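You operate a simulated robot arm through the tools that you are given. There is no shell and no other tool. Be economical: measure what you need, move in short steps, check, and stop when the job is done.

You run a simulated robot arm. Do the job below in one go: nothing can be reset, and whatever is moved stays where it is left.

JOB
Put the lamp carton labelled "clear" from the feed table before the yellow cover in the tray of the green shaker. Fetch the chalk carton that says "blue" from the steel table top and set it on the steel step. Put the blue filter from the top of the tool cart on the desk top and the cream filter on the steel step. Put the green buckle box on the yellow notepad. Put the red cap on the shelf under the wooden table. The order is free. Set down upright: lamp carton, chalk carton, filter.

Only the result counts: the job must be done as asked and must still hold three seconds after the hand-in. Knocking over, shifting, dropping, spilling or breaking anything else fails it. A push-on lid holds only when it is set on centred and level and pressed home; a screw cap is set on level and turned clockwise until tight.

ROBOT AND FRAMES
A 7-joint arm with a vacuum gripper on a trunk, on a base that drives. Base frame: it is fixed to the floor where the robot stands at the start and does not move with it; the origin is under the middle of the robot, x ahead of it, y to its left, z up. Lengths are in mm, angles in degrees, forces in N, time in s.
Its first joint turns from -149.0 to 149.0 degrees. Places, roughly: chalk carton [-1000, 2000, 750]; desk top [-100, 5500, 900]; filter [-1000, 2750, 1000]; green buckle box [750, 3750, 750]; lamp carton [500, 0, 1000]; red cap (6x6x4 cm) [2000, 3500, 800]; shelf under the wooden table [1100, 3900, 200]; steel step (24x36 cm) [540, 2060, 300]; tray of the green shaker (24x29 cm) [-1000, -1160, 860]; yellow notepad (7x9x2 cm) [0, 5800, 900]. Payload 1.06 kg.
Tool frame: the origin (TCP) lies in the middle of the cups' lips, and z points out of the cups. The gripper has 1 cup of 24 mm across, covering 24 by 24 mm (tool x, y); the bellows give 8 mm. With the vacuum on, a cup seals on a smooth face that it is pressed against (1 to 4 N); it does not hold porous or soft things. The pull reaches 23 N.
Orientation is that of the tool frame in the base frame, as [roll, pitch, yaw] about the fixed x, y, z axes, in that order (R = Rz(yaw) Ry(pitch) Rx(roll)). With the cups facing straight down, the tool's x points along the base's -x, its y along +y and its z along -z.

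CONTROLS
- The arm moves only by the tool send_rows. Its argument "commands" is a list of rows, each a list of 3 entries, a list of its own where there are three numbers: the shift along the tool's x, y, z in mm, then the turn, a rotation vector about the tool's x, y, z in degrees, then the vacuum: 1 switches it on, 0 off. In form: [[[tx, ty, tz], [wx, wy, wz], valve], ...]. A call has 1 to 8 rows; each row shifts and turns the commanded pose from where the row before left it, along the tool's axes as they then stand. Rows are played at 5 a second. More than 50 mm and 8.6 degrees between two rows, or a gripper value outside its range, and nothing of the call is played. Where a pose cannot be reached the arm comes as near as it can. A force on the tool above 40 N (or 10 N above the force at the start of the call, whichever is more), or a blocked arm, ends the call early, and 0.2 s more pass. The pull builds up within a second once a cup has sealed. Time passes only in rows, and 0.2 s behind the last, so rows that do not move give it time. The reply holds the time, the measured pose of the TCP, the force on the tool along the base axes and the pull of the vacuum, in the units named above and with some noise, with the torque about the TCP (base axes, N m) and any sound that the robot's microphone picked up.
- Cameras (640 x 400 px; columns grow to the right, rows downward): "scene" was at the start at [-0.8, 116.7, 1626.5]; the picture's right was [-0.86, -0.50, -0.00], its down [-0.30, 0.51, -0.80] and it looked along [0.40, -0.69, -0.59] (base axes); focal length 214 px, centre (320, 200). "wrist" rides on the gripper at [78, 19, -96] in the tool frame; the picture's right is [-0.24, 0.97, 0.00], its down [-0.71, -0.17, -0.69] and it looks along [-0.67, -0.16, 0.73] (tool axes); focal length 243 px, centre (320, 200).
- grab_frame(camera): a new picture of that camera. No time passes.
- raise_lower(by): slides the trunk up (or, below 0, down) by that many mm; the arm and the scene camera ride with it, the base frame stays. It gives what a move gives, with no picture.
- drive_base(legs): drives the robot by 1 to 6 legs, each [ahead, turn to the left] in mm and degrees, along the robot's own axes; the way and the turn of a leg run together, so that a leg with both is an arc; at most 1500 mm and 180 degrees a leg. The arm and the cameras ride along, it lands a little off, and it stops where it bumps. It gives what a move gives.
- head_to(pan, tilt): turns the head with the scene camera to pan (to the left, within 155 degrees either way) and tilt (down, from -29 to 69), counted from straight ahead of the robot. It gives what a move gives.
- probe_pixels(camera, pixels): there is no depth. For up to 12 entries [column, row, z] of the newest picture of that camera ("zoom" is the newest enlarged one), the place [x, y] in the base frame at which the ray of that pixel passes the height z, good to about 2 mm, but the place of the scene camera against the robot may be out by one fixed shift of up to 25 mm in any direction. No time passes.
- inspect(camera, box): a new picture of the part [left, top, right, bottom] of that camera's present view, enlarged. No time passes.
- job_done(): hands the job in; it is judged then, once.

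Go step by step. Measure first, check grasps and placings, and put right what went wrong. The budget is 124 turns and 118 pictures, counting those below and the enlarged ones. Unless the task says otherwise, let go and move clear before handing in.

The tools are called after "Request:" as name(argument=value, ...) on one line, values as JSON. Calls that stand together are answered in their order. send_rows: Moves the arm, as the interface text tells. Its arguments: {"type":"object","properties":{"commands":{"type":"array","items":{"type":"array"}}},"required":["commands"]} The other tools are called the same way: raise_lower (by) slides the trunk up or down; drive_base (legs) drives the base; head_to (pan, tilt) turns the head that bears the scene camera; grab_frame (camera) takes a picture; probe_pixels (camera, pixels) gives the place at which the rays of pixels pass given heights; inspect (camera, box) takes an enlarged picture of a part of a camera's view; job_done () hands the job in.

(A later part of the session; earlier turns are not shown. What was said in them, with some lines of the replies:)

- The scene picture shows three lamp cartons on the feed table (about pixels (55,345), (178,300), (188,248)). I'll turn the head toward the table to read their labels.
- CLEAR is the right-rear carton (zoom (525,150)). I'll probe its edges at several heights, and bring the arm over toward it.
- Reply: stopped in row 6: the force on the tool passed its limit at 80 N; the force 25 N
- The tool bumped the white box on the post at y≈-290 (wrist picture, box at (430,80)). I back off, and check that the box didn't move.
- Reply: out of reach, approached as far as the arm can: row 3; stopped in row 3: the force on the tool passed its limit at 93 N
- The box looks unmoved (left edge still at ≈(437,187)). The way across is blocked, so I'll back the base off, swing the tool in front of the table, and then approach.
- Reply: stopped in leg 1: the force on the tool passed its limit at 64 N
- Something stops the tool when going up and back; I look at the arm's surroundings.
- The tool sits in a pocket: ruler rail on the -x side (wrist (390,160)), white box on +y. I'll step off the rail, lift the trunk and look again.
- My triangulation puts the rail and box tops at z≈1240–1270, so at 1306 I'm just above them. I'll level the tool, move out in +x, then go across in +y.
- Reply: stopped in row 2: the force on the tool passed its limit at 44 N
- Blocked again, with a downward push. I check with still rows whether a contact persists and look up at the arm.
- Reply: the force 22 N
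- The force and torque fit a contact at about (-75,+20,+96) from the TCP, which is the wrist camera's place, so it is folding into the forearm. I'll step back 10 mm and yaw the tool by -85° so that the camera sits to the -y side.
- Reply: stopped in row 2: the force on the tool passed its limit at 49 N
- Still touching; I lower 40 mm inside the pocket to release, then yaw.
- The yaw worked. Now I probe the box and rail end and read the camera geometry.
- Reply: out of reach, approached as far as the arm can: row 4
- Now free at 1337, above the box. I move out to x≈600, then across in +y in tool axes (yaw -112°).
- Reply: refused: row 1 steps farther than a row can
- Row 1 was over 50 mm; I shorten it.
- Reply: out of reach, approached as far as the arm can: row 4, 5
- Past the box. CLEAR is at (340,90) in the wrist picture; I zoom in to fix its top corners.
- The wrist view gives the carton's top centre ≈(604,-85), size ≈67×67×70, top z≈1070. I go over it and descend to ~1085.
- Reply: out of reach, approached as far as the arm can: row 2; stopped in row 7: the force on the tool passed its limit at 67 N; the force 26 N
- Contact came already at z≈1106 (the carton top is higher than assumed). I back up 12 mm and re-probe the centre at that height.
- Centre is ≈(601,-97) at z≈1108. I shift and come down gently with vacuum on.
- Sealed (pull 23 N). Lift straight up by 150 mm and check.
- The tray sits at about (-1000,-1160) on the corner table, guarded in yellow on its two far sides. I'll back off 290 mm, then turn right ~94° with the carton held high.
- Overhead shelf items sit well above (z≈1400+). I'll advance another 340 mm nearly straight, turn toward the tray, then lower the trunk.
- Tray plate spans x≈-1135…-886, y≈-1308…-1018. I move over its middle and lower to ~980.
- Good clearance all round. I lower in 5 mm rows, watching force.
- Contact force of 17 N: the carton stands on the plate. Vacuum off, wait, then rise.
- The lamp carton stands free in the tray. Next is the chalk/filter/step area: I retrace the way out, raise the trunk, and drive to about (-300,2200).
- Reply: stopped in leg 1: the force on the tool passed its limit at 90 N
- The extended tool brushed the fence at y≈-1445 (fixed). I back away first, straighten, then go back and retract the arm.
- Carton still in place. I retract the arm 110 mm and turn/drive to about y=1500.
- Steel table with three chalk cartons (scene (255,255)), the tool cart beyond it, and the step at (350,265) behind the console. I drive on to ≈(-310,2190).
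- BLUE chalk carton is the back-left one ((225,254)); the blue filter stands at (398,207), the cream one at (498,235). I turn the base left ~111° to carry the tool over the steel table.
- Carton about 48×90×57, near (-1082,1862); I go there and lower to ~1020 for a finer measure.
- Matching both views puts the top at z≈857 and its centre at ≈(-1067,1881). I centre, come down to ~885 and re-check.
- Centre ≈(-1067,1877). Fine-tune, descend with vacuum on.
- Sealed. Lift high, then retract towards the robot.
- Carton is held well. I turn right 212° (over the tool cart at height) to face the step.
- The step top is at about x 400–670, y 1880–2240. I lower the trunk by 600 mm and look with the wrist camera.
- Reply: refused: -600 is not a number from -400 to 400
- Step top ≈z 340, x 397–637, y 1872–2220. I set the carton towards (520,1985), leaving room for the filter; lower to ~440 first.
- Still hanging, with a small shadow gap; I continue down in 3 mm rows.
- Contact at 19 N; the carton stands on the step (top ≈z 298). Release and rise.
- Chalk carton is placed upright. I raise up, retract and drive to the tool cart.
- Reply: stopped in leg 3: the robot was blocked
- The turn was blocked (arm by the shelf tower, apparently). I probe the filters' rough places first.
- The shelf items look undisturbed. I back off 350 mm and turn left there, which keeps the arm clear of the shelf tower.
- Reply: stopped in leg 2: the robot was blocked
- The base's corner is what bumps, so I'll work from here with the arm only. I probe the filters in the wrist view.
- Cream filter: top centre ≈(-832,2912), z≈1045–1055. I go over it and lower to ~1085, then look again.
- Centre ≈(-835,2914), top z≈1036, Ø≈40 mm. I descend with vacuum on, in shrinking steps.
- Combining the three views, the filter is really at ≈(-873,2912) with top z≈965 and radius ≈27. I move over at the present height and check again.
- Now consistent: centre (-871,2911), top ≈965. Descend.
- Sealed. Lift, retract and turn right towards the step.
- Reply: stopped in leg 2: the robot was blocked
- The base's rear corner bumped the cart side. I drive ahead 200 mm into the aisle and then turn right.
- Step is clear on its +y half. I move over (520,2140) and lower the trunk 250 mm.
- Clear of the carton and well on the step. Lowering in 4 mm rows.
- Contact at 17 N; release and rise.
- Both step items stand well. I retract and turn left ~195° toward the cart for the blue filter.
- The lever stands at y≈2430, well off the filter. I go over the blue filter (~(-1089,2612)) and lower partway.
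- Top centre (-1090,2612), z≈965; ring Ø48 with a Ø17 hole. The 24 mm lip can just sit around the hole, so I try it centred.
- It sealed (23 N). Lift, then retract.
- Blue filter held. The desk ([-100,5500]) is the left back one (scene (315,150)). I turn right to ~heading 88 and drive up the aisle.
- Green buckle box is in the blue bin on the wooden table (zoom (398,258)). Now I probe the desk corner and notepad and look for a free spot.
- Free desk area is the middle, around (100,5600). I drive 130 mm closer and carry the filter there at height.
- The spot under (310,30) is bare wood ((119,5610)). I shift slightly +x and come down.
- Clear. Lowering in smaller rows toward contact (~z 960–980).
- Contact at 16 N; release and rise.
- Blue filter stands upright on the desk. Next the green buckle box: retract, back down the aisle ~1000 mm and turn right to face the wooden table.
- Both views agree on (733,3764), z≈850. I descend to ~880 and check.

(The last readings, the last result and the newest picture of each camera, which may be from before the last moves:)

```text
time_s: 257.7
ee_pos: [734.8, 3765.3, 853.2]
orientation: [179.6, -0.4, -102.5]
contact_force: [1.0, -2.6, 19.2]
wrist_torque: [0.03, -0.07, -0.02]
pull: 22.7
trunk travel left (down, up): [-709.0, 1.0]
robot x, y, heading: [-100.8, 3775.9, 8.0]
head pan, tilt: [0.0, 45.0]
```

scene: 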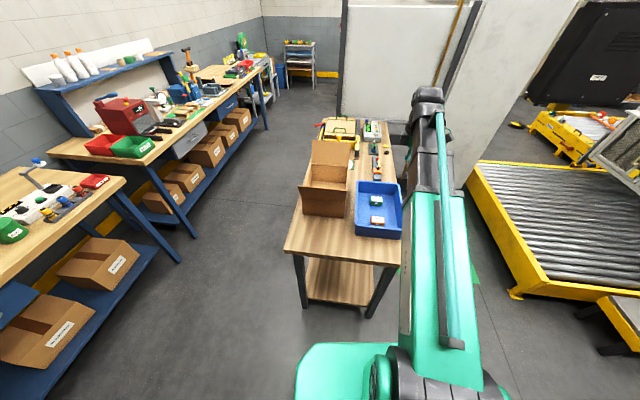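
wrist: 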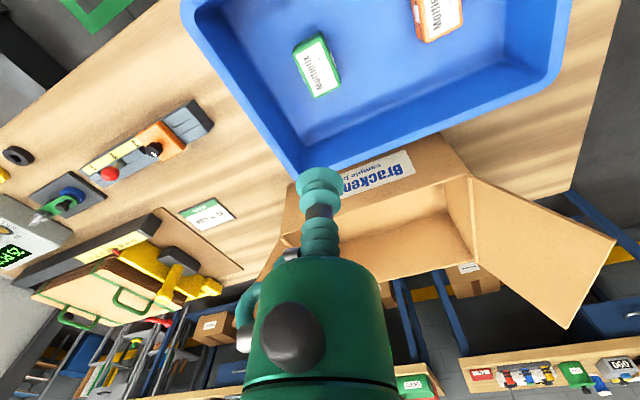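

Sealed. Lift out, retract, and return to the desk.

Request:
send_rows(commands=[[[0, 0, -10], [0, 0, 0], 1], [[0, 0, -40], [0, 0, 0], 1], [[0, 0, -50], [0, 0, 0], 1], [[0, 0, -50], [0, 0, 0], 1], [[0, 0, -50], [0, 0, 0], 1], [[0, 0, -50], [0, 0, 0], 1], [[0, 0, -50], [0, 0, 0], 1], [[0, 0, -50], [0, 0, 0], 1]])

Request:
send_rows(commands=[[[8.6, 39, 0], [0, 0, 0], 1], [[8.6, 39, 0], [0, 0, 0], 1], [[8.6, 39, 0], [0, 0, 0], 1], [[8.6, 39, 0], [0, 0, 0], 1]])

Request:
head_to(pan=-25, tilt=30)

Request:
inspect(camera="scene", box=[100, 60, 420, 260])

Request:
drive_base(legs=[[0, 82], [1060, 0]])

Request:
grab_frame(camera="wrist")

```text
time_s: 259.5
ee_pos: [735.5, 3770.8, 1204.4]
orientation: [179.7, -0.4, -102.4]
contact_force: [0.2, 0.3, -1.0]
wrist_torque: [0.04, 0.04, -0.02]
pull: 22.6
trunk travel left (down, up): [-709.0, 1.0]
robot x, y, heading: [-104.1, 3768.5, 7.7]
head pan, tilt: [0.0, 45.0]
```

```text
time_s: 260.5
ee_pos: [573.1, 3770.0, 1207.7]
orientation: [179.5, -0.3, -102.5]
contact_force: [-0.8, 0.4, -0.6]
wrist_torque: [-0.03, 0.0, -0.02]
pull: 22.5
trunk travel left (down, up): [-709.0, 1.0]
robot x, y, heading: [-101.3, 3773.4, 7.9]
head pan, tilt: [0.0, 45.0]
```

```text
time_s: 261.4
ee_pos: [574.9, 3770.4, 1207.1]
orientation: [179.5, -0.4, -102.5]
contact_force: [-0.1, 1.0, -2.3]
wrist_torque: [0.01, -0.03, -0.02]
pull: 23.2
trunk travel left (down, up): [-709.0, 1.0]
robot x, y, heading: [-103.3, 3772.0, 8.3]
head pan, tilt: [-25.0, 30.0]
```

```text
2.00 times, centred on (260, 160) of scene
```

zoom: 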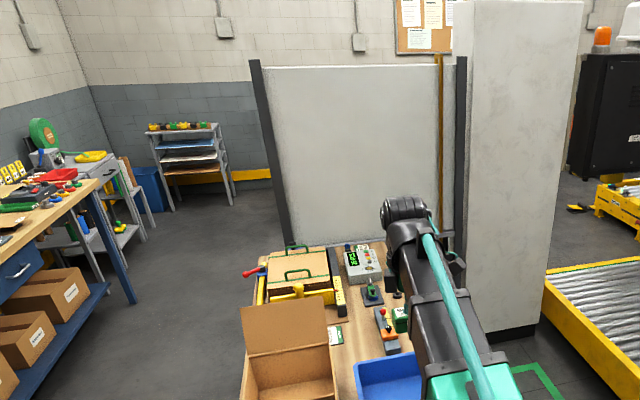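

```text
time_s: 270.5
ee_pos: [-35.0, 5525.0, 1206.4]
orientation: [179.6, -0.4, -19.2]
contact_force: [-0.1, 0.6, -1.3]
wrist_torque: [0.0, -0.04, -0.01]
pull: 22.8
trunk travel left (down, up): [-709.0, 1.0]
robot x, y, heading: [-118.5, 4849.1, 91.5]
head pan, tilt: [-25.0, 30.0]
```

```text
28 pictures are left
```

wrist: 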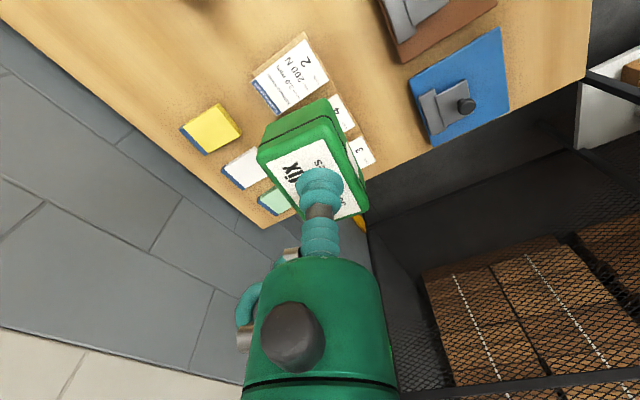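

Request:
inspect(camera="wrist", box=[170, 90, 250, 170])

```text
5.00 times, centred on (210, 130) of wrist
```

zoom: 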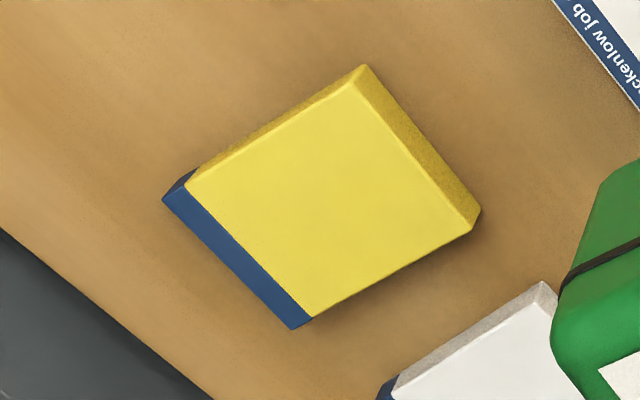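

Request:
probe_pixels(camera="zoom", pixels=[[162, 200, 898], [350, 82, 898], [472, 233, 898], [292, 328, 898], [162, 200, 885], [350, 82, 885], [472, 233, 885], [292, 328, 885], [540, 282, 895]])

```text
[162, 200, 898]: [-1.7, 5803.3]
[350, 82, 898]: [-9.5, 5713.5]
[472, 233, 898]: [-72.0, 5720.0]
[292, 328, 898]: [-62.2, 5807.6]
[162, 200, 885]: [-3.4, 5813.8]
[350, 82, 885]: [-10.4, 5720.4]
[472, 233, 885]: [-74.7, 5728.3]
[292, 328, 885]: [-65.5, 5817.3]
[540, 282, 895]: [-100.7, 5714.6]
```

Notepad top centre ≈(-37,5763), long side along y. I move over it and lower to ~1070, then turn the tool so that the box's long side runs along y.

Request:
send_rows(commands=[[[-16, -44.8, 0], [0, 0, 0], 1], [[-16, -44.8, 0], [0, 0, 0], 1], [[-16, -44.8, 0], [0, 0, 0], 1], [[-16, -44.8, 0], [0, 0, 0], 1], [[-16, -44.8, 0], [0, 0, 0], 1], [[0, 0, 45], [0, 0, 0], 1], [[0, 0, 45], [0, 0, 0], 1], [[0, 0, 45], [0, 0, 0], 1]])

Request:
send_rows(commands=[[[0, 0, 0], [0, 0, 8.4], 1], [[0, 0, 0], [0, 0, 8.4], 1], [[0, 0, 0], [0, 0, 8.4], 1], [[0, 0, 0], [0, 0, 8.4], 1], [[0, 0, 0], [0, 0, 8.4], 1], [[0, 0, 0], [0, 0, 8.4], 1], [[0, 0, 0], [0, 0, 8.4], 1], [[0, 0, 0], [0, 0, 8.4], 1]])

Request:
grab_frame(camera="wrist")

```text
time_s: 272.3
ee_pos: [-33.2, 5763.7, 1070.4]
orientation: [179.6, -0.4, -19.2]
contact_force: [-0.4, -0.4, -2.2]
wrist_torque: [-0.03, 0.02, 0.01]
pull: 22.4
trunk travel left (down, up): [-709.0, 1.0]
robot x, y, heading: [-115.3, 4855.6, 91.5]
head pan, tilt: [-25.0, 30.0]
```

```text
time_s: 274.1
ee_pos: [-37.6, 5762.6, 1070.3]
orientation: [-179.8, -0.5, -86.5]
contact_force: [-0.1, 0.1, -2.6]
wrist_torque: [-0.03, -0.01, -0.02]
pull: 22.7
trunk travel left (down, up): [-709.0, 1.0]
robot x, y, heading: [-116.3, 4852.1, 91.5]
head pan, tilt: [-25.0, 30.0]
```

```text
26 pictures are left
```

wrist: 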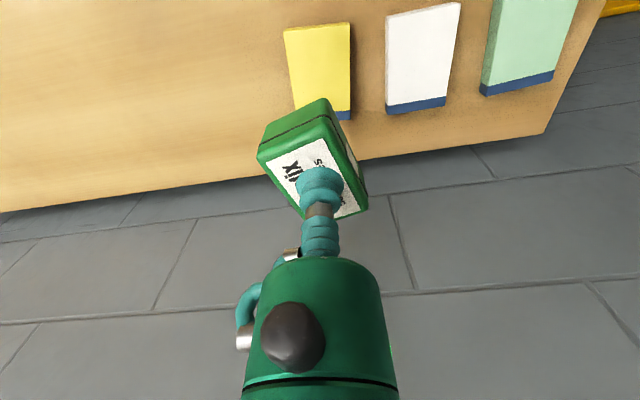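

Request:
probe_pixels(camera="wrist", pixels=[[284, 30, 895], [349, 24, 895], [351, 118, 895], [284, 30, 885], [349, 24, 885], [351, 118, 885]])

Request:
send_rows(commands=[[[0, 0, 30], [0, 0, 8.4], 1], [[0, 0, 30], [0, 0, 8.4], 1], [[0, 0, 20], [0, 0, 0], 1]])

Request:
grab_frame(camera="wrist")

```text
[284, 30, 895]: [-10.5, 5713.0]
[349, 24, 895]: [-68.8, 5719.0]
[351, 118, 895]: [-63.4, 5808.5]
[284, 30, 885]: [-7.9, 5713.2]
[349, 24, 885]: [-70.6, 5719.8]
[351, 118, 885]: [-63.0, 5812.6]
```

```text
time_s: 274.9
ee_pos: [-35.2, 5759.7, 990.2]
orientation: [-179.5, -0.4, -103.3]
contact_force: [-0.1, 0.1, -2.0]
wrist_torque: [0.02, 0.0, -0.02]
pull: 23.1
trunk travel left (down, up): [-709.0, 1.0]
robot x, y, heading: [-118.6, 4848.8, 91.4]
head pan, tilt: [-25.0, 30.0]
```

```text
25 pictures are left
```

wrist: 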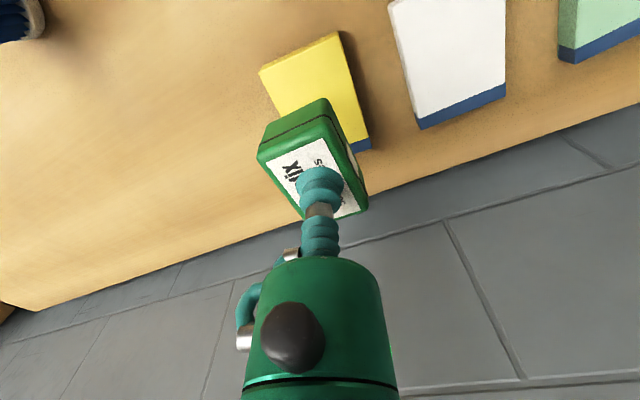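

Aligned above the notepad. Lowering.

Request:
send_rows(commands=[[[0, 0, 12], [0, 0, 0], 1], [[0, 0, 10], [0, 0, 0], 1], [[0, 0, 8], [0, 0, 0], 1], [[0, 0, 5], [0, 0, 0], 1], [[0, 0, 4], [0, 0, 0], 1], [[0, 0, 4], [0, 0, 0], 1], [[0, 0, 4], [0, 0, 0], 1], [[0, 0, 0], [0, 0, 0], 1]])

```text
time_s: 276.7
ee_pos: [-34.6, 5761.5, 943.4]
orientation: [-179.6, -0.4, -103.2]
contact_force: [0.4, -0.1, -1.4]
wrist_torque: [-0.02, 0.01, -0.04]
pull: 23.4
trunk travel left (down, up): [-709.0, 1.0]
robot x, y, heading: [-114.4, 4852.1, 91.4]
head pan, tilt: [-25.0, 30.0]
```

Request:
send_rows(commands=[[[0, 0, 3], [0, 0, 0], 1], [[0, 0, 3], [0, 0, 0], 1], [[0, 0, 3], [0, 0, 0], 1], [[0, 0, 3], [0, 0, 0], 1], [[0, 0, 0], [0, 0, 0], 1]])

Request:
inspect(camera="wrist", box=[220, 20, 440, 240])

```text
time_s: 277.9
ee_pos: [-34.0, 5760.4, 934.3]
orientation: [-179.6, -0.3, -103.2]
contact_force: [-0.7, -1.7, 11.9]
wrist_torque: [0.03, 0.06, -0.01]
pull: 22.6
trunk travel left (down, up): [-709.0, 1.0]
robot x, y, heading: [-118.9, 4856.3, 91.6]
head pan, tilt: [-25.0, 30.0]
```

```text
1.82 times, centred on (330, 130) of wrist
```

zoom: 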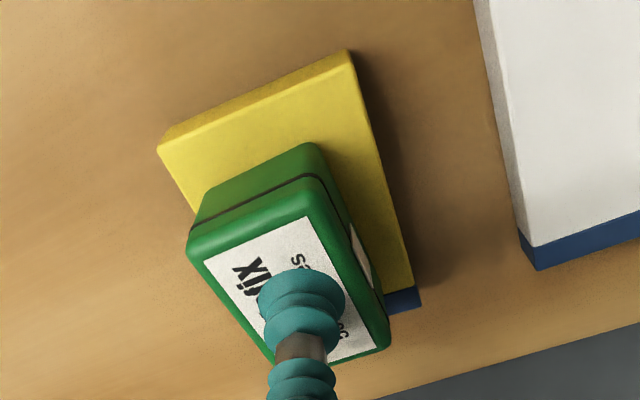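

Request:
probe_pixels(camera="zoom", pixels=[[308, 143, 895], [200, 200, 895], [350, 62, 895], [163, 155, 895], [418, 308, 895], [190, 237, 930], [318, 178, 930], [391, 345, 930]])

```text
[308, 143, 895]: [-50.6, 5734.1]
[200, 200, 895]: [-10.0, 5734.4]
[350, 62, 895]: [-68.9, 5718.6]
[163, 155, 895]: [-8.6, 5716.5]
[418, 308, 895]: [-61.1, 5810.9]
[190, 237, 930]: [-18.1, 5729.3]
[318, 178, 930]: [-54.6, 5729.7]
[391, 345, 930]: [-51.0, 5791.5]
```

The box footprint (x -54…-14, y 5730…5792) lies within the pad. Release and rise, then look for the red cap.

Request:
send_rows(commands=[[[0, 0, -2], [0, 0, 0], 0], [[0, 0, 0], [0, 0, 0], 0], [[0, 0, 0], [0, 0, 0], 0], [[0, 0, 0], [0, 0, 0], 0], [[0, 0, -10], [0, 0, 0], 0], [[0, 0, -50], [0, 0, 0], 0], [[0, 0, -50], [0, 0, 0], 0], [[0, 0, -50], [0, 0, 0], 0]])

Request:
grab_frame(camera="wrist")

Request:
send_rows(commands=[[[45, 8, 0], [0, 0, 0], 0], [[45, 8, 0], [0, 0, 0], 0], [[45, 8, 0], [0, 0, 0], 0], [[45, 8, 0], [0, 0, 0], 0], [[45, 8, 0], [0, 0, 0], 0], [[0, 0, -30], [0, 0, 0], 0]])

Request:
drive_base(legs=[[-200, 0], [0, -100]])

Request:
head_to(pan=-15, tilt=25)

Request:
grab_frame(camera="scene")

```text
time_s: 279.7
ee_pos: [-36.8, 5761.1, 1093.8]
orientation: [-179.6, -0.4, -103.2]
contact_force: [0.7, -0.1, 0.5]
wrist_torque: [-0.02, -0.04, -0.02]
pull: 0.0
trunk travel left (down, up): [-709.0, 1.0]
robot x, y, heading: [-117.7, 4851.9, 91.2]
head pan, tilt: [-25.0, 30.0]
```

```text
23 pictures are left
```

wrist: 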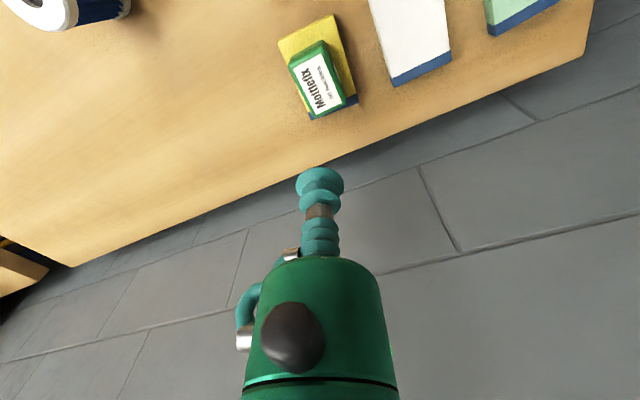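

```text
time_s: 281.1
ee_pos: [-126.2, 5551.0, 1127.3]
orientation: [-179.6, -0.4, -103.2]
contact_force: [0.6, -0.5, -0.2]
wrist_torque: [0.02, 0.01, 0.01]
pull: 0.1
trunk travel left (down, up): [-709.0, 1.0]
robot x, y, heading: [-118.5, 4848.8, 91.2]
head pan, tilt: [-25.0, 30.0]
```

```text
time_s: 286.9
ee_pos: [576.8, 4541.2, 1127.0]
orientation: [-179.5, -0.5, 156.7]
contact_force: [0.1, 0.2, 0.6]
wrist_torque: [-0.04, 0.0, -0.01]
pull: 0.0
trunk travel left (down, up): [-709.0, 1.0]
robot x, y, heading: [-110.7, 4657.4, -8.9]
head pan, tilt: [-25.0, 30.0]
```

```text
time_s: 287.6
ee_pos: [578.5, 4540.0, 1127.8]
orientation: [-179.5, -0.5, 156.8]
contact_force: [-0.2, 0.1, -0.8]
wrist_torque: [0.01, 0.02, -0.03]
pull: 0.0
trunk travel left (down, up): [-709.0, 1.0]
robot x, y, heading: [-110.3, 4655.7, -8.7]
head pan, tilt: [-15.0, 25.0]
```

```text
22 pictures are left
```

scene: 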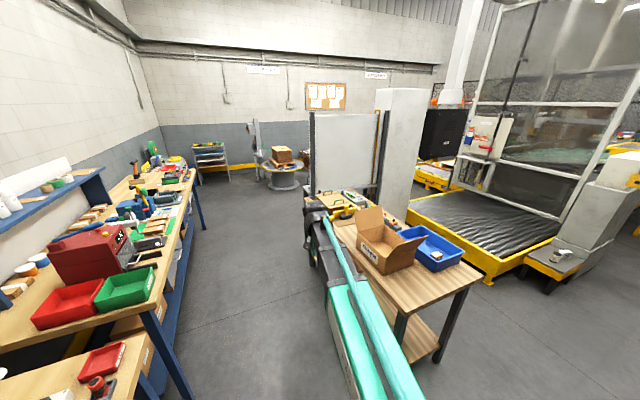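

Request:
inspect(camera="scene", box=[240, 130, 440, 250])

Request:
probe_pixels(camera="scene", pixels=[[285, 172, 800], [345, 192, 800], [310, 200, 0], [382, 195, 0], [276, 160, 820], [342, 206, 800], [204, 228, 0], [440, 362, 0]])

```text
3.20 times, centred on (340, 190) of scene
```

zoom: 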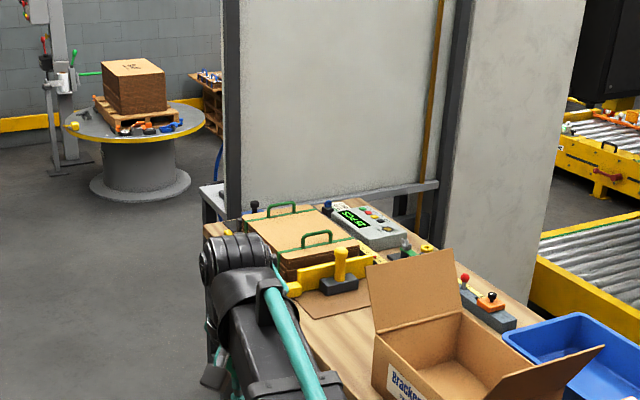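

```text
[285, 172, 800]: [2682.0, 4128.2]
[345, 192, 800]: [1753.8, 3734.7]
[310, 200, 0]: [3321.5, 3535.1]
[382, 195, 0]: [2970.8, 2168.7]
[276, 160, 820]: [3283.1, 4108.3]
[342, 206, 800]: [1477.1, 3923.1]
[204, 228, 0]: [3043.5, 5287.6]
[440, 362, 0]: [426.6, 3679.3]
```

The cap isn't visible; at [2000,3500] it should be on the grey bench beyond the white board. I drive along the aisle past the wooden table to look.

Request:
drive_base(legs=[[0, 7], [1450, 0]])

Request:
head_to(pan=-60, tilt=35)

Request:
grab_frame(camera="scene")

```text
time_s: 295.3
ee_pos: [2007.3, 4522.3, 1126.9]
orientation: [-179.6, -0.4, 161.2]
contact_force: [0.4, 0.2, -0.4]
wrist_torque: [0.01, -0.02, -0.01]
pull: 0.2
trunk travel left (down, up): [-709.0, 1.0]
robot x, y, heading: [1311.0, 4583.1, -4.3]
head pan, tilt: [-15.0, 25.0]
```

```text
time_s: 296.4
ee_pos: [2006.6, 4523.0, 1127.4]
orientation: [-179.6, -0.4, 161.2]
contact_force: [0.2, -0.6, -0.2]
wrist_torque: [0.03, 0.0, 0.0]
pull: 0.0
trunk travel left (down, up): [-709.0, 1.0]
robot x, y, heading: [1308.0, 4579.4, -4.2]
head pan, tilt: [-60.0, 35.0]
```

```text
20 pictures are left
5 turns are left
```

scene: 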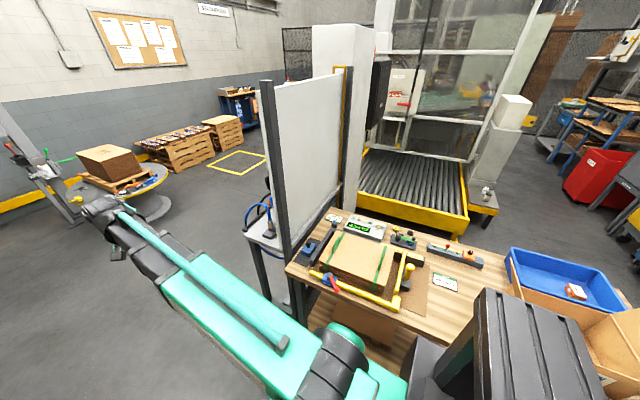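

Only 5 turns remain, so I batch: drive round the board to face the bench beyond it, then take pictures and probe a grid for measuring.

Request:
drive_base(legs=[[900, 2], [0, -99], [260, 0]])

Request:
head_to(pan=-5, tilt=45)

Request:
grab_frame(camera="scene")

Request:
grab_frame(camera="wrist")

Request:
probe_pixels(camera="wrist", pixels=[[200, 50, 840], [320, 50, 840], [440, 50, 840], [200, 130, 840], [320, 130, 840], [440, 130, 840], [200, 50, 790], [320, 50, 790], [440, 50, 790], [200, 130, 790], [320, 130, 790], [440, 130, 790]])

Request:
probe_pixels(camera="scene", pixels=[[200, 120, 840], [260, 120, 840], [320, 120, 840], [200, 180, 840], [260, 180, 840], [320, 180, 840], [200, 240, 840], [260, 240, 840], [320, 240, 840], [380, 180, 840], [380, 240, 840], [440, 180, 840]])

Request:
inspect(camera="wrist", box=[160, 0, 480, 200])

Request:
inspect(camera="scene", box=[160, 80, 480, 280])

```text
time_s: 306.5
ee_pos: [2005.5, 3662.9, 1129.1]
orientation: [-179.6, -0.4, 63.1]
contact_force: [0.2, 0.4, 0.6]
wrist_torque: [-0.06, 0.03, 0.02]
pull: 0.2
trunk travel left (down, up): [-709.0, 1.0]
robot x, y, heading: [2162.7, 4340.0, -102.3]
head pan, tilt: [-60.0, 35.0]
stopped in leg 3: the robot was blocked; the commanded pose is now the measured one
```

```text
time_s: 307.8
ee_pos: [2004.9, 3660.7, 1127.4]
orientation: [-179.6, -0.4, 63.1]
contact_force: [0.2, 0.0, -0.6]
wrist_torque: [-0.01, -0.06, 0.04]
pull: 0.0
trunk travel left (down, up): [-709.0, 1.0]
robot x, y, heading: [2164.6, 4344.6, -102.3]
head pan, tilt: [-5.0, 45.0]
```

```text
19 pictures are left
```

scene: 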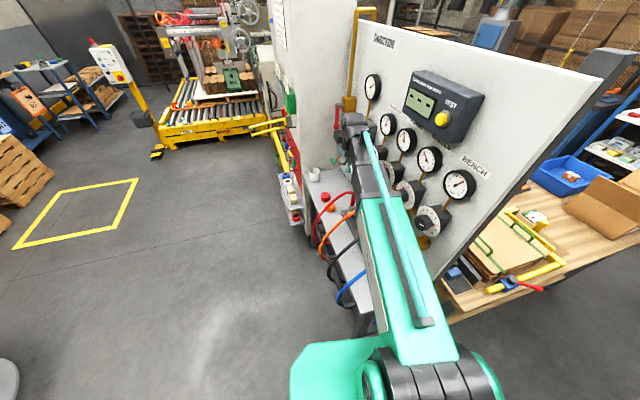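

```text
18 pictures are left
```

wrist: 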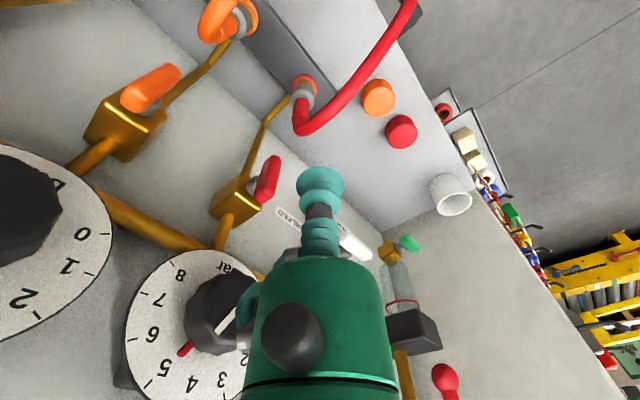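

```text
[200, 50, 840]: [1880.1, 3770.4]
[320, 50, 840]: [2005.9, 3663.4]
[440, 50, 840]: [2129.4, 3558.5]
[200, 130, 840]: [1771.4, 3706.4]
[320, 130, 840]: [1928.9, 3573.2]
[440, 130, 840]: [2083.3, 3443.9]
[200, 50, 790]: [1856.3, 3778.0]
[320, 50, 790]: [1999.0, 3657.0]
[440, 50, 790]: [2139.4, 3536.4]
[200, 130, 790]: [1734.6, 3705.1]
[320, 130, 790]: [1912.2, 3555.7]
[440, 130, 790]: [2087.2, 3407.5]
```

```text
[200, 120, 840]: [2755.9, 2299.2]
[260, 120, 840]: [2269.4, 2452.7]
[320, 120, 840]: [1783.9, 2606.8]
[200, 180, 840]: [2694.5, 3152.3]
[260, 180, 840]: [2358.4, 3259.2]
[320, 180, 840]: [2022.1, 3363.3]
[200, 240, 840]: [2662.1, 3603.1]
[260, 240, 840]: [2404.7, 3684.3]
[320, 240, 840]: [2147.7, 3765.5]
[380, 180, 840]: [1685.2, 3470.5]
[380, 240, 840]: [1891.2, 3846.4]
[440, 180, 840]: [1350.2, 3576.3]
```

```text
2.00 times, centred on (320, 100) of wrist
```

zoom: 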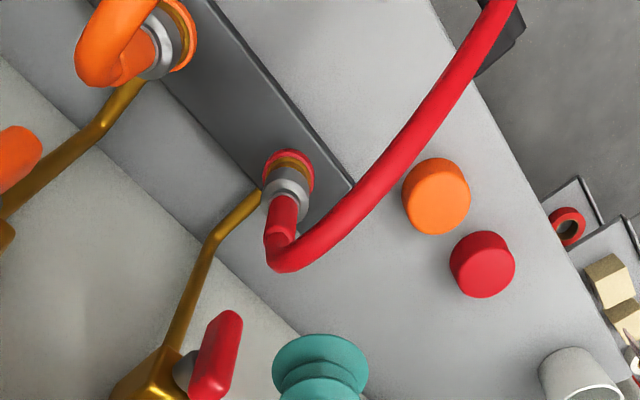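

```text
2.00 times, centred on (320, 180) of scene
4 turns are left
```

zoom: 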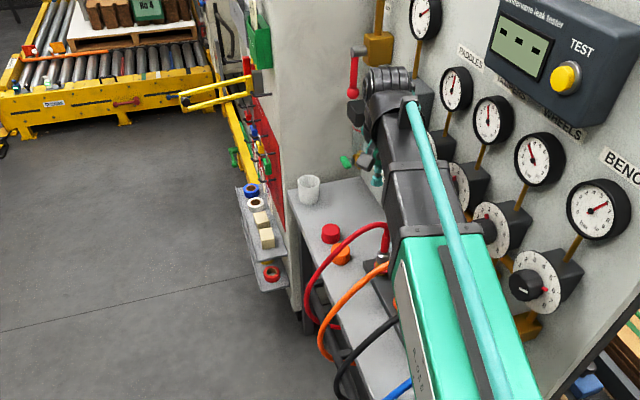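

Red cap found: wrist (401,133), beside the orange one, roughly (2028,3455) with top z≈800. I hover over it with pictures at two heights, and also photograph the wooden table's shelf side.

Request:
send_rows(commands=[[[-34.7, 22.7, 0], [0, 0, 0], 0], [[-34.7, 22.7, 0], [0, 0, 0], 0], [[-34.7, 22.7, 0], [0, 0, 0], 0], [[-34.7, 22.7, 0], [0, 0, 0], 0], [[-34.7, 22.7, 0], [0, 0, 0], 0], [[0, 0, 50], [0, 0, 0], 0], [[0, 0, 50], [0, 0, 0], 0]])

Request:
inspect(camera="wrist", box=[220, 0, 420, 200])

Request:
probe_pixels(camera="zoom", pixels=[[200, 100, 800], [320, 100, 800], [440, 100, 800], [200, 250, 800], [320, 250, 800], [440, 250, 800], [200, 100, 770], [320, 100, 770], [440, 100, 770], [200, 250, 770], [320, 250, 770], [440, 250, 770]])

Request:
send_rows(commands=[[[0, 0, 50], [0, 0, 0], 0], [[0, 0, 50], [0, 0, 0], 0], [[0, 0, 40], [0, 0, 0], 0], [[0, 0, 0], [0, 0, 0], 0]])

Request:
inspect(camera="wrist", box=[220, 20, 420, 220])

Request:
probe_pixels(camera="zoom", pixels=[[200, 100, 800], [320, 100, 800], [440, 100, 800], [200, 250, 800], [320, 250, 800], [440, 250, 800], [200, 100, 770], [320, 100, 770], [440, 100, 770], [200, 250, 770], [320, 250, 770], [440, 250, 770]])

Request:
head_to(pan=-60, tilt=40)

Request:
grab_frame(camera="scene")

Request:
probe_pixels(camera="scene", pixels=[[150, 180, 790], [300, 180, 790], [450, 180, 790], [150, 250, 790], [300, 250, 790], [450, 250, 790], [150, 200, 240], [300, 200, 240], [450, 200, 240], [150, 280, 240], [300, 280, 240], [450, 280, 240]])

```text
time_s: 309.4
ee_pos: [2026.7, 3453.2, 1026.1]
orientation: [-179.6, -0.4, 63.0]
contact_force: [0.2, -0.4, -0.9]
wrist_torque: [0.0, 0.02, 0.03]
pull: 0.1
trunk travel left (down, up): [-709.0, 1.0]
robot x, y, heading: [2161.6, 4341.1, -102.7]
head pan, tilt: [-5.0, 45.0]
```

```text
2.00 times, centred on (320, 100) of wrist
```

zoom: 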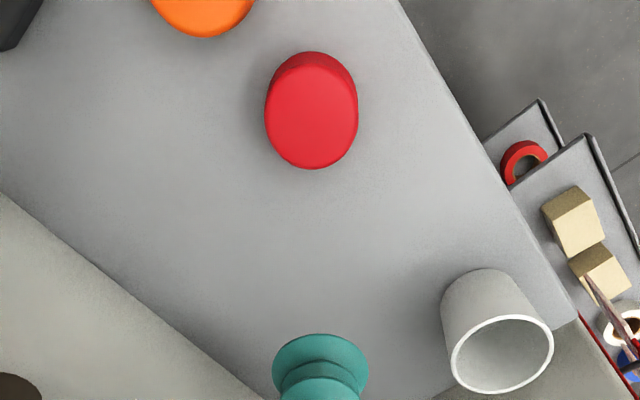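

```text
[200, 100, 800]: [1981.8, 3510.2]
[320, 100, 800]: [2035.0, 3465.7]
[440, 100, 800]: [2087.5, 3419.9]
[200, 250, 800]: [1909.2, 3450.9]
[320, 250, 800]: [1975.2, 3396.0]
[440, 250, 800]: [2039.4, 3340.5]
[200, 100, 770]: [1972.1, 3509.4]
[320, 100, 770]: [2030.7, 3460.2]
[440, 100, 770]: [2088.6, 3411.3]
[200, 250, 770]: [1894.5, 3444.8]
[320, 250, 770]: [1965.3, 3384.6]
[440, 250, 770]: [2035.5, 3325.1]
```

```text
time_s: 310.4
ee_pos: [2026.2, 3456.6, 886.6]
orientation: [-179.7, -0.4, 63.0]
contact_force: [0.5, -0.1, 1.8]
wrist_torque: [0.0, 0.01, 0.03]
pull: 0.1
trunk travel left (down, up): [-709.0, 1.0]
robot x, y, heading: [2165.8, 4340.6, -102.5]
head pan, tilt: [-5.0, 45.0]
```

```text
2.00 times, centred on (320, 120) of wrist
```

zoom: 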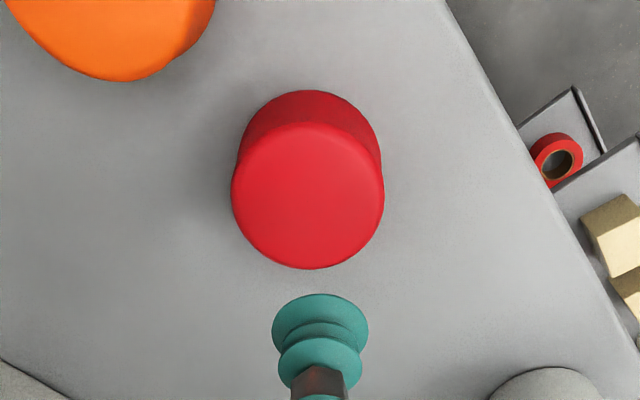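

```text
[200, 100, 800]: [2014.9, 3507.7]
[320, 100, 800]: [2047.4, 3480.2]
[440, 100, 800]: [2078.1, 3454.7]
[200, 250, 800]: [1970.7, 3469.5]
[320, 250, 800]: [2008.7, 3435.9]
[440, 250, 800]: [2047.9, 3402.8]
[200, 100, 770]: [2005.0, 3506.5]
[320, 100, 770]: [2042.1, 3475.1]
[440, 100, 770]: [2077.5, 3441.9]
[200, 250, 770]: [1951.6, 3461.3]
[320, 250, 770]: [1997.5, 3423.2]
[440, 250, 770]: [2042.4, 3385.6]
```

```text
time_s: 311.6
ee_pos: [2027.5, 3457.8, 886.2]
orientation: [-179.6, -0.4, 63.0]
contact_force: [-0.6, -0.6, 0.7]
wrist_torque: [0.02, -0.01, 0.02]
pull: 0.1
trunk travel left (down, up): [-709.0, 1.0]
robot x, y, heading: [2159.2, 4342.6, -102.4]
head pan, tilt: [-60.0, 40.0]
```

```text
13 pictures are left
```

scene: 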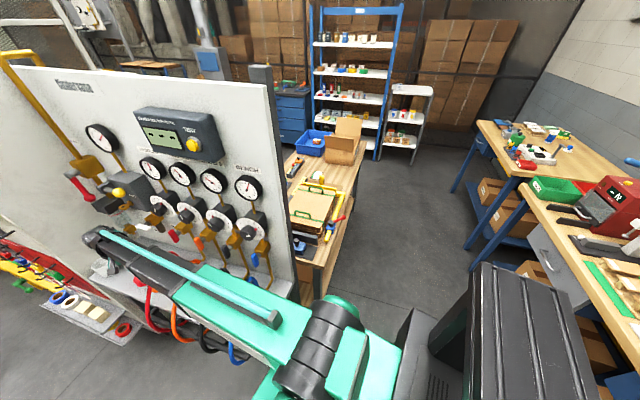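

```text
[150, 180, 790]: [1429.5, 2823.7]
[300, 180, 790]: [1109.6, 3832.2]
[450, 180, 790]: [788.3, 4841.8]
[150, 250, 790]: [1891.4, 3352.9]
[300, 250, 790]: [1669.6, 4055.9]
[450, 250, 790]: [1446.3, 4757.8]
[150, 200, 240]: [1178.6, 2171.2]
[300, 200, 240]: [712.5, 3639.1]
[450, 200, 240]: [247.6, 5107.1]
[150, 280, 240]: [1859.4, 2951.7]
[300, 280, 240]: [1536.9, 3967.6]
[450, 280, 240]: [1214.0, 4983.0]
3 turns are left
```

The cap's top centre is ≈(2027,3464) at z≈800–825 (zoom (308,195)). In one batch I pick it, lift, retract, drive to the aisle side of the wooden table, lower the trunk and take pictures.

Request:
send_rows(commands=[[[6, -2.5, 15], [0, 0, 0], 1], [[0, 0, 15], [0, 0, 0], 1], [[0, 0, 12], [0, 0, 0], 1], [[0, 0, 8], [0, 0, 0], 1], [[0, 0, 5], [0, 0, 0], 1], [[0, 0, 4], [0, 0, 0], 1], [[0, 0, 3], [0, 0, 0], 1], [[0, 0, 0], [0, 0, 0], 1]])

Request:
send_rows(commands=[[[0, 0, 3], [0, 0, 0], 1], [[0, 0, 3], [0, 0, 0], 1], [[0, 0, 3], [0, 0, 0], 1], [[0, 0, 3], [0, 0, 0], 1], [[0, 0, 3], [0, 0, 0], 1], [[0, 0, 3], [0, 0, 0], 1], [[0, 0, 0], [0, 0, 0], 1]])

Request:
send_rows(commands=[[[0, 0, 3], [0, 0, 0], 1], [[0, 0, 3], [0, 0, 0], 1], [[0, 0, 3], [0, 0, 0], 1], [[0, 0, 0], [0, 0, 0], 1], [[0, 0, 0], [0, 0, 0], 1]])

Request:
send_rows(commands=[[[0, 0, -10], [0, 0, 0], 1], [[0, 0, -30], [0, 0, 0], 1], [[0, 0, -50], [0, 0, 0], 1], [[0, 0, -50], [0, 0, 0], 1], [[0, 0, -50], [0, 0, 0], 1], [[0, 0, 0], [0, 0, 0], 1]])

Request:
send_rows(commands=[[[41.3, -13.8, 0], [0, 0, 0], 1], [[41.3, -13.8, 0], [0, 0, 0], 1], [[41.3, -13.8, 0], [0, 0, 0], 1], [[41.3, -13.8, 0], [0, 0, 0], 1], [[41.3, -13.8, 0], [0, 0, 0], 1], [[41.3, -13.8, 0], [0, 0, 0], 1], [[41.3, -13.8, 0], [0, 0, 0], 1], [[41.3, -13.8, 0], [0, 0, 0], 1]])

Request:
drive_base(legs=[[-390, 0], [0, -78], [1200, 0], [0, 90], [-90, 0]])

Request:
grab_frame(camera="wrist")

Request:
raise_lower(by=-400)

Request:
raise_lower(by=-280)

Request:
grab_frame(camera="wrist")

Request:
probe_pixels(camera="wrist", pixels=[[150, 100, 240], [320, 100, 240], [490, 100, 240], [150, 180, 240], [320, 180, 240], [490, 180, 240], [150, 100, 200], [320, 100, 200], [490, 100, 200], [150, 180, 200], [320, 180, 200], [490, 180, 200]])

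Request:
head_to(pan=10, tilt=50)

Request:
grab_frame(camera="scene")

Request:
probe_pixels(camera="scene", pixels=[[200, 120, 790], [320, 120, 790], [440, 120, 790], [200, 200, 790], [320, 200, 790], [440, 200, 790], [200, 120, 240], [320, 120, 240], [440, 120, 240], [200, 200, 240], [320, 200, 240], [440, 200, 240]])

```text
time_s: 313.4
ee_pos: [2028.3, 3463.9, 824.6]
orientation: [-179.7, -0.2, 62.9]
contact_force: [-3.9, -6.1, 21.6]
wrist_torque: [-0.03, -0.1, 0.02]
pull: 22.6
trunk travel left (down, up): [-709.0, 1.0]
robot x, y, heading: [2160.9, 4340.1, -102.5]
head pan, tilt: [-60.0, 40.0]
```

```text
time_s: 313.9
ee_pos: [2025.4, 3464.8, 823.7]
orientation: [-179.7, -0.2, 63.1]
contact_force: [-0.2, 3.5, 20.0]
wrist_torque: [-0.02, -0.08, 0.03]
pull: 22.6
trunk travel left (down, up): [-709.0, 1.0]
robot x, y, heading: [2162.2, 4345.1, -102.3]
head pan, tilt: [-60.0, 40.0]
stopped in row 2: the force on the tool passed its limit at 42 N (the readings are from after the stop); the commanded pose is now the measured one
```

```text
time_s: 314.4
ee_pos: [2026.1, 3463.8, 824.3]
orientation: [-179.8, 0.1, 62.9]
contact_force: [0.3, 5.6, 24.4]
wrist_torque: [-0.05, -0.07, 0.0]
pull: 23.0
trunk travel left (down, up): [-709.0, 1.0]
robot x, y, heading: [2162.6, 4345.7, -102.5]
head pan, tilt: [-60.0, 40.0]
stopped in row 2: the force on the tool passed its limit at 43 N (the readings are from after the stop); the commanded pose is now the measured one
```

```text
time_s: 315.8
ee_pos: [2025.6, 3459.0, 1012.2]
orientation: [-179.7, 0.0, 63.1]
contact_force: [-0.4, 0.3, -0.5]
wrist_torque: [-0.01, 0.0, 0.01]
pull: 23.0
trunk travel left (down, up): [-709.0, 1.0]
robot x, y, heading: [2160.4, 4338.6, -102.7]
head pan, tilt: [-60.0, 40.0]
```

```text
time_s: 317.6
ee_pos: [2079.0, 3805.8, 1010.1]
orientation: [-179.7, 0.0, 62.9]
contact_force: [0.5, -0.5, -0.3]
wrist_torque: [-0.05, 0.03, 0.03]
pull: 22.7
trunk travel left (down, up): [-709.0, 1.0]
robot x, y, heading: [2159.3, 4341.8, -102.4]
head pan, tilt: [-60.0, 40.0]
```

```text
time_s: 333.6
ee_pos: [1088.6, 4278.2, 1010.8]
orientation: [-179.7, 0.0, 75.5]
contact_force: [-0.3, 0.6, 0.0]
wrist_torque: [-0.03, 0.0, 0.01]
pull: 23.0
trunk travel left (down, up): [-709.0, 1.0]
robot x, y, heading: [1056.0, 4816.0, -90.1]
head pan, tilt: [-60.0, 40.0]
```

```text
12 pictures are left
```

wrist: 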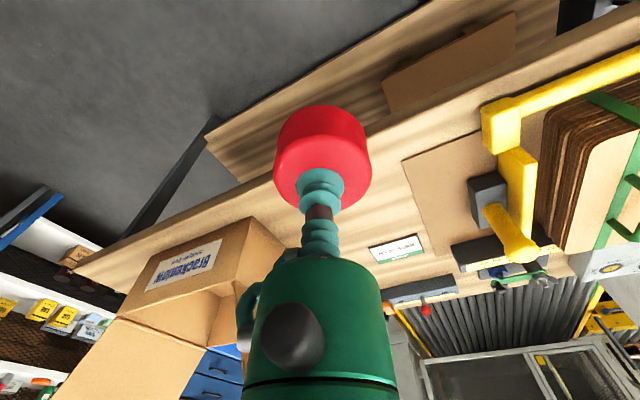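

```text
time_s: 337.4
ee_pos: [1088.9, 4278.1, 609.8]
orientation: [-179.8, 0.0, 75.3]
contact_force: [-0.3, -0.9, 0.0]
wrist_torque: [0.01, 0.01, 0.0]
pull: 23.4
trunk travel left (down, up): [-309.0, 401.0]
robot x, y, heading: [1053.5, 4819.9, -90.0]
head pan, tilt: [-60.0, 40.0]
```

```text
time_s: 340.2
ee_pos: [1089.3, 4277.0, 329.9]
orientation: [-179.7, 0.0, 75.4]
contact_force: [-0.2, 0.4, -0.2]
wrist_torque: [-0.04, -0.02, 0.02]
pull: 23.1
trunk travel left (down, up): [-29.0, 681.0]
robot x, y, heading: [1057.1, 4822.5, -90.1]
head pan, tilt: [-60.0, 40.0]
```

```text
11 pictures are left
```

wrist: 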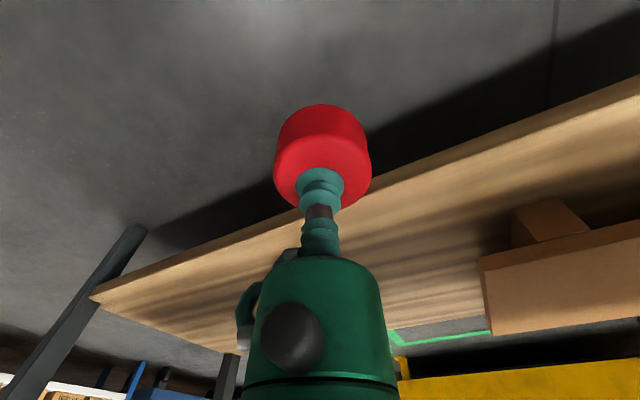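

```text
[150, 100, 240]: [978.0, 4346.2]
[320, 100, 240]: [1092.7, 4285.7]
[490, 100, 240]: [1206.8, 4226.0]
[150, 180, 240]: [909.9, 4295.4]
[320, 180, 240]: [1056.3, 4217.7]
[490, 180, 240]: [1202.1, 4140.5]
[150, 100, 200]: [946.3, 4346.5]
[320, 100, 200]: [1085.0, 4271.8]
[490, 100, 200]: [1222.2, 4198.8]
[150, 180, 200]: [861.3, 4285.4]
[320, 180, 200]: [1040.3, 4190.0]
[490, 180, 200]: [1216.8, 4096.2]
```

```text
time_s: 341.6
ee_pos: [1087.6, 4277.1, 329.3]
orientation: [-179.7, 0.0, 75.4]
contact_force: [0.1, 1.2, -0.4]
wrist_torque: [0.04, 0.0, -0.02]
pull: 22.8
trunk travel left (down, up): [-29.0, 681.0]
robot x, y, heading: [1050.5, 4819.7, -90.1]
head pan, tilt: [10.0, 50.0]
```

```text
10 pictures are left
```

scene: 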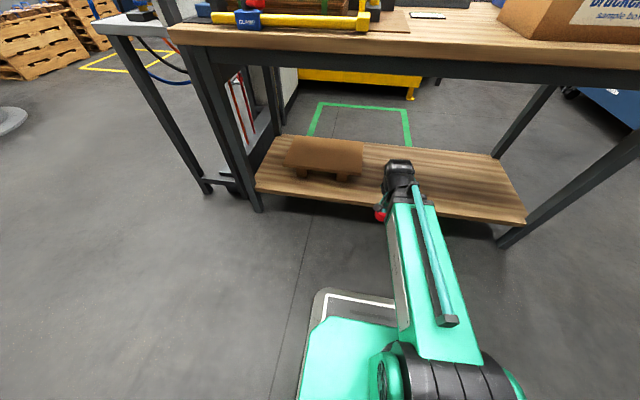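

```text
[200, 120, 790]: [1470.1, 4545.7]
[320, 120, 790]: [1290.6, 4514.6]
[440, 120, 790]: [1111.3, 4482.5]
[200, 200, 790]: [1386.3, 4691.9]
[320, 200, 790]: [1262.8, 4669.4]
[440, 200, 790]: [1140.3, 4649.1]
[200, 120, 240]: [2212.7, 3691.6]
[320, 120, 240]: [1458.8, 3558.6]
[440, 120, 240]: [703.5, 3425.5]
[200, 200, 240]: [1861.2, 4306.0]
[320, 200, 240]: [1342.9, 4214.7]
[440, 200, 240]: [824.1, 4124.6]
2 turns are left
```

The cap is held, the whole arm now lies below the tabletop, and the shelf edge is at y≈4150–4185 with a cardboard piece only at x>1160. I enter at x≈1000, lower until contact, release, withdraw and take pictures.

Request:
send_rows(commands=[[[0, 0, -25], [0, 0, 0], 1], [[-11.2, -43.1, 0], [0, 0, 0], 1], [[-11.2, -43.1, 0], [0, 0, 0], 1], [[-42, 10.9, 0], [0, 0, 0], 1], [[-42, 10.9, 0], [0, 0, 0], 1], [[-42, 10.9, 0], [0, 0, 0], 1], [[-42, 10.9, 0], [0, 0, 0], 1], [[-42, 10.9, 0], [0, 0, 0], 1]])

Request:
send_rows(commands=[[[0, 0, 6], [0, 0, 0], 1], [[0, 0, 6], [0, 0, 0], 1], [[0, 0, 6], [0, 0, 0], 1], [[0, 0, 6], [0, 0, 0], 1], [[0, 0, 6], [0, 0, 0], 1], [[0, 0, 6], [0, 0, 0], 1], [[0, 0, 6], [0, 0, 0], 1], [[0, 0, 6], [0, 0, 0], 1]])

Request:
send_rows(commands=[[[0, 0, 4], [0, 0, 0], 1], [[0, 0, 4], [0, 0, 0], 1], [[0, 0, 4], [0, 0, 0], 1], [[0, 0, 4], [0, 0, 0], 1], [[0, 0, 4], [0, 0, 0], 1], [[0, 0, 4], [0, 0, 0], 1], [[0, 0, 4], [0, 0, 0], 1], [[0, 0, 4], [0, 0, 0], 1]])

Request:
send_rows(commands=[[[0, 0, 4], [0, 0, 0], 1], [[0, 0, 4], [0, 0, 0], 1], [[0, 0, 4], [0, 0, 0], 1], [[0, 0, 4], [0, 0, 0], 1], [[0, 0, 4], [0, 0, 0], 1], [[0, 0, 4], [0, 0, 0], 1], [[0, 0, 4], [0, 0, 0], 1], [[0, 0, 0], [0, 0, 0], 1]])

Request:
grab_frame(camera="wrist")

Request:
send_rows(commands=[[[0, 0, -1], [0, 0, 0], 0], [[0, 0, 0], [0, 0, 0], 0], [[0, 0, 0], [0, 0, 0], 0], [[0, 0, 0], [0, 0, 0], 0], [[0, 0, 0], [0, 0, 0], 0], [[0, 0, -10], [0, 0, 0], 0], [[0, 0, -30], [0, 0, 0], 0], [[0, 0, -40], [0, 0, 0], 0]])

Request:
send_rows(commands=[[[42, -10.9, 0], [0, 0, 0], 0], [[42, -10.9, 0], [0, 0, 0], 0], [[42, -10.9, 0], [0, 0, 0], 0], [[42, -10.9, 0], [0, 0, 0], 0], [[42, -10.9, 0], [0, 0, 0], 0]])

Request:
grab_frame(camera="wrist")

Request:
head_to(pan=0, tilt=45)

Request:
grab_frame(camera="scene")

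```text
time_s: 343.4
ee_pos: [1001.7, 4055.7, 354.7]
orientation: [-179.6, 0.0, 75.3]
contact_force: [0.1, 0.6, -0.4]
wrist_torque: [-0.04, 0.0, 0.01]
pull: 22.8
trunk travel left (down, up): [-29.0, 681.0]
robot x, y, heading: [1056.9, 4819.6, -89.9]
head pan, tilt: [10.0, 50.0]
```

```text
time_s: 345.2
ee_pos: [998.7, 4062.1, 305.8]
orientation: [-179.7, 0.0, 75.3]
contact_force: [-0.1, 1.1, 0.2]
wrist_torque: [0.01, 0.0, 0.01]
pull: 22.6
trunk travel left (down, up): [-29.0, 681.0]
robot x, y, heading: [1055.0, 4819.7, -90.1]
head pan, tilt: [10.0, 50.0]
```

```text
time_s: 347.0
ee_pos: [998.0, 4060.8, 276.0]
orientation: [-179.7, 0.0, 75.3]
contact_force: [0.3, -0.1, -0.3]
wrist_torque: [0.0, -0.01, -0.01]
pull: 22.6
trunk travel left (down, up): [-29.0, 681.0]
robot x, y, heading: [1058.7, 4820.4, -90.0]
head pan, tilt: [10.0, 50.0]
```

```text
time_s: 348.8
ee_pos: [999.3, 4060.3, 246.1]
orientation: [-179.7, 0.0, 75.4]
contact_force: [0.2, -0.2, -0.5]
wrist_torque: [0.0, -0.01, 0.01]
pull: 23.0
trunk travel left (down, up): [-29.0, 681.0]
robot x, y, heading: [1053.4, 4820.5, -89.9]
head pan, tilt: [10.0, 50.0]
```

```text
9 pictures are left
```

wrist: 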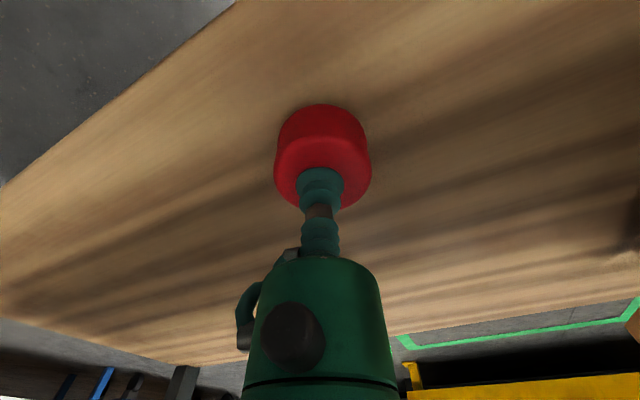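

```text
time_s: 350.6
ee_pos: [1000.0, 4059.3, 327.1]
orientation: [-179.8, 0.0, 75.4]
contact_force: [-0.9, -0.6, -0.8]
wrist_torque: [-0.02, 0.0, -0.01]
pull: 0.0
trunk travel left (down, up): [-29.0, 681.0]
robot x, y, heading: [1056.7, 4820.9, -89.9]
head pan, tilt: [10.0, 50.0]
```

```text
time_s: 351.8
ee_pos: [1001.4, 4278.5, 328.4]
orientation: [-179.6, 0.0, 75.4]
contact_force: [-0.8, 0.1, 0.5]
wrist_torque: [0.02, -0.05, -0.02]
pull: 0.0
trunk travel left (down, up): [-29.0, 681.0]
robot x, y, heading: [1055.6, 4818.3, -90.2]
head pan, tilt: [10.0, 50.0]
```

```text
8 pictures are left
```

wrist: 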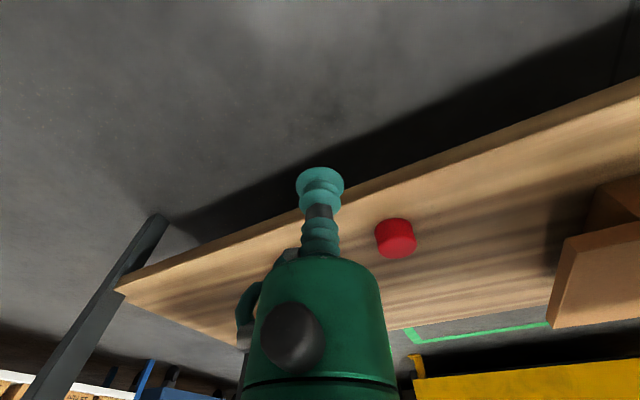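

```text
time_s: 352.5
ee_pos: [999.3, 4276.4, 328.2]
orientation: [-179.8, 0.0, 75.4]
contact_force: [-0.3, -0.7, -0.4]
wrist_torque: [0.03, -0.03, 0.02]
pull: 0.1
trunk travel left (down, up): [-29.0, 681.0]
robot x, y, heading: [1056.5, 4823.3, -90.1]
head pan, tilt: [0.0, 45.0]
```

```text
7 pictures are left
1 turns are left
```

scene: 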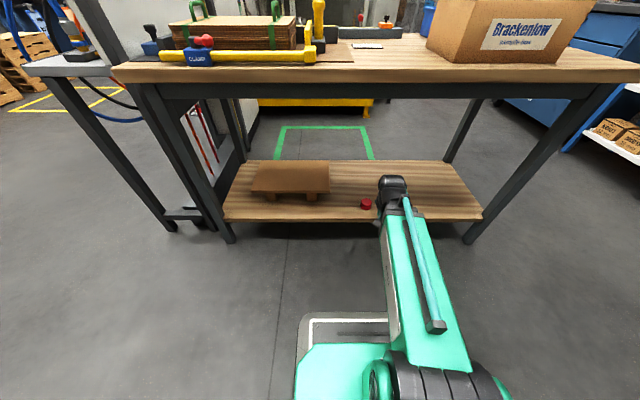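

The last pictures show the red cap standing on the shelf under the wooden table (wrist (396,238), scene (366,204)). The tool is empty and clear, so I hand in.

Request:
job_done()

```text
The job is handed in.
```

I handed the job in with all six items set down where you asked, but the result of the judging isn't shown to me.

| Item | Where it is now | How it was checked |
|---|---|---|
| "Clear" lamp carton | Upright in the tray of the green shaker | Seen standing after release |
| "Blue" chalk carton | Upright on the steel step | Seen standing after release |
| Cream filter | Upright on the steel step, beside the chalk carton | Seen standing after release |
| Blue filter | Upright on the desk top | Seen standing after release |
| Green buckle box | On the yellow notepad, inside its outline | Seen in place after release |
| Red cap | Standing on the shelf under the wooden table | Seen after release; I felt no contact before letting go, so it may have dropped a few millimetres |

- **Bumps:** The tool hit the white box and the ruler rail near the feed table, and the fence by the shaker. The base bumped the tool cart twice and was stopped once at the bench behind the white board. The white box looked unmoved in the next picture, and nothing in the later pictures looked shifted. I didn't check each of the others closely.
- **Turns:** I used the full 124-turn budget, so there was no turn left for a final look round before handing in.
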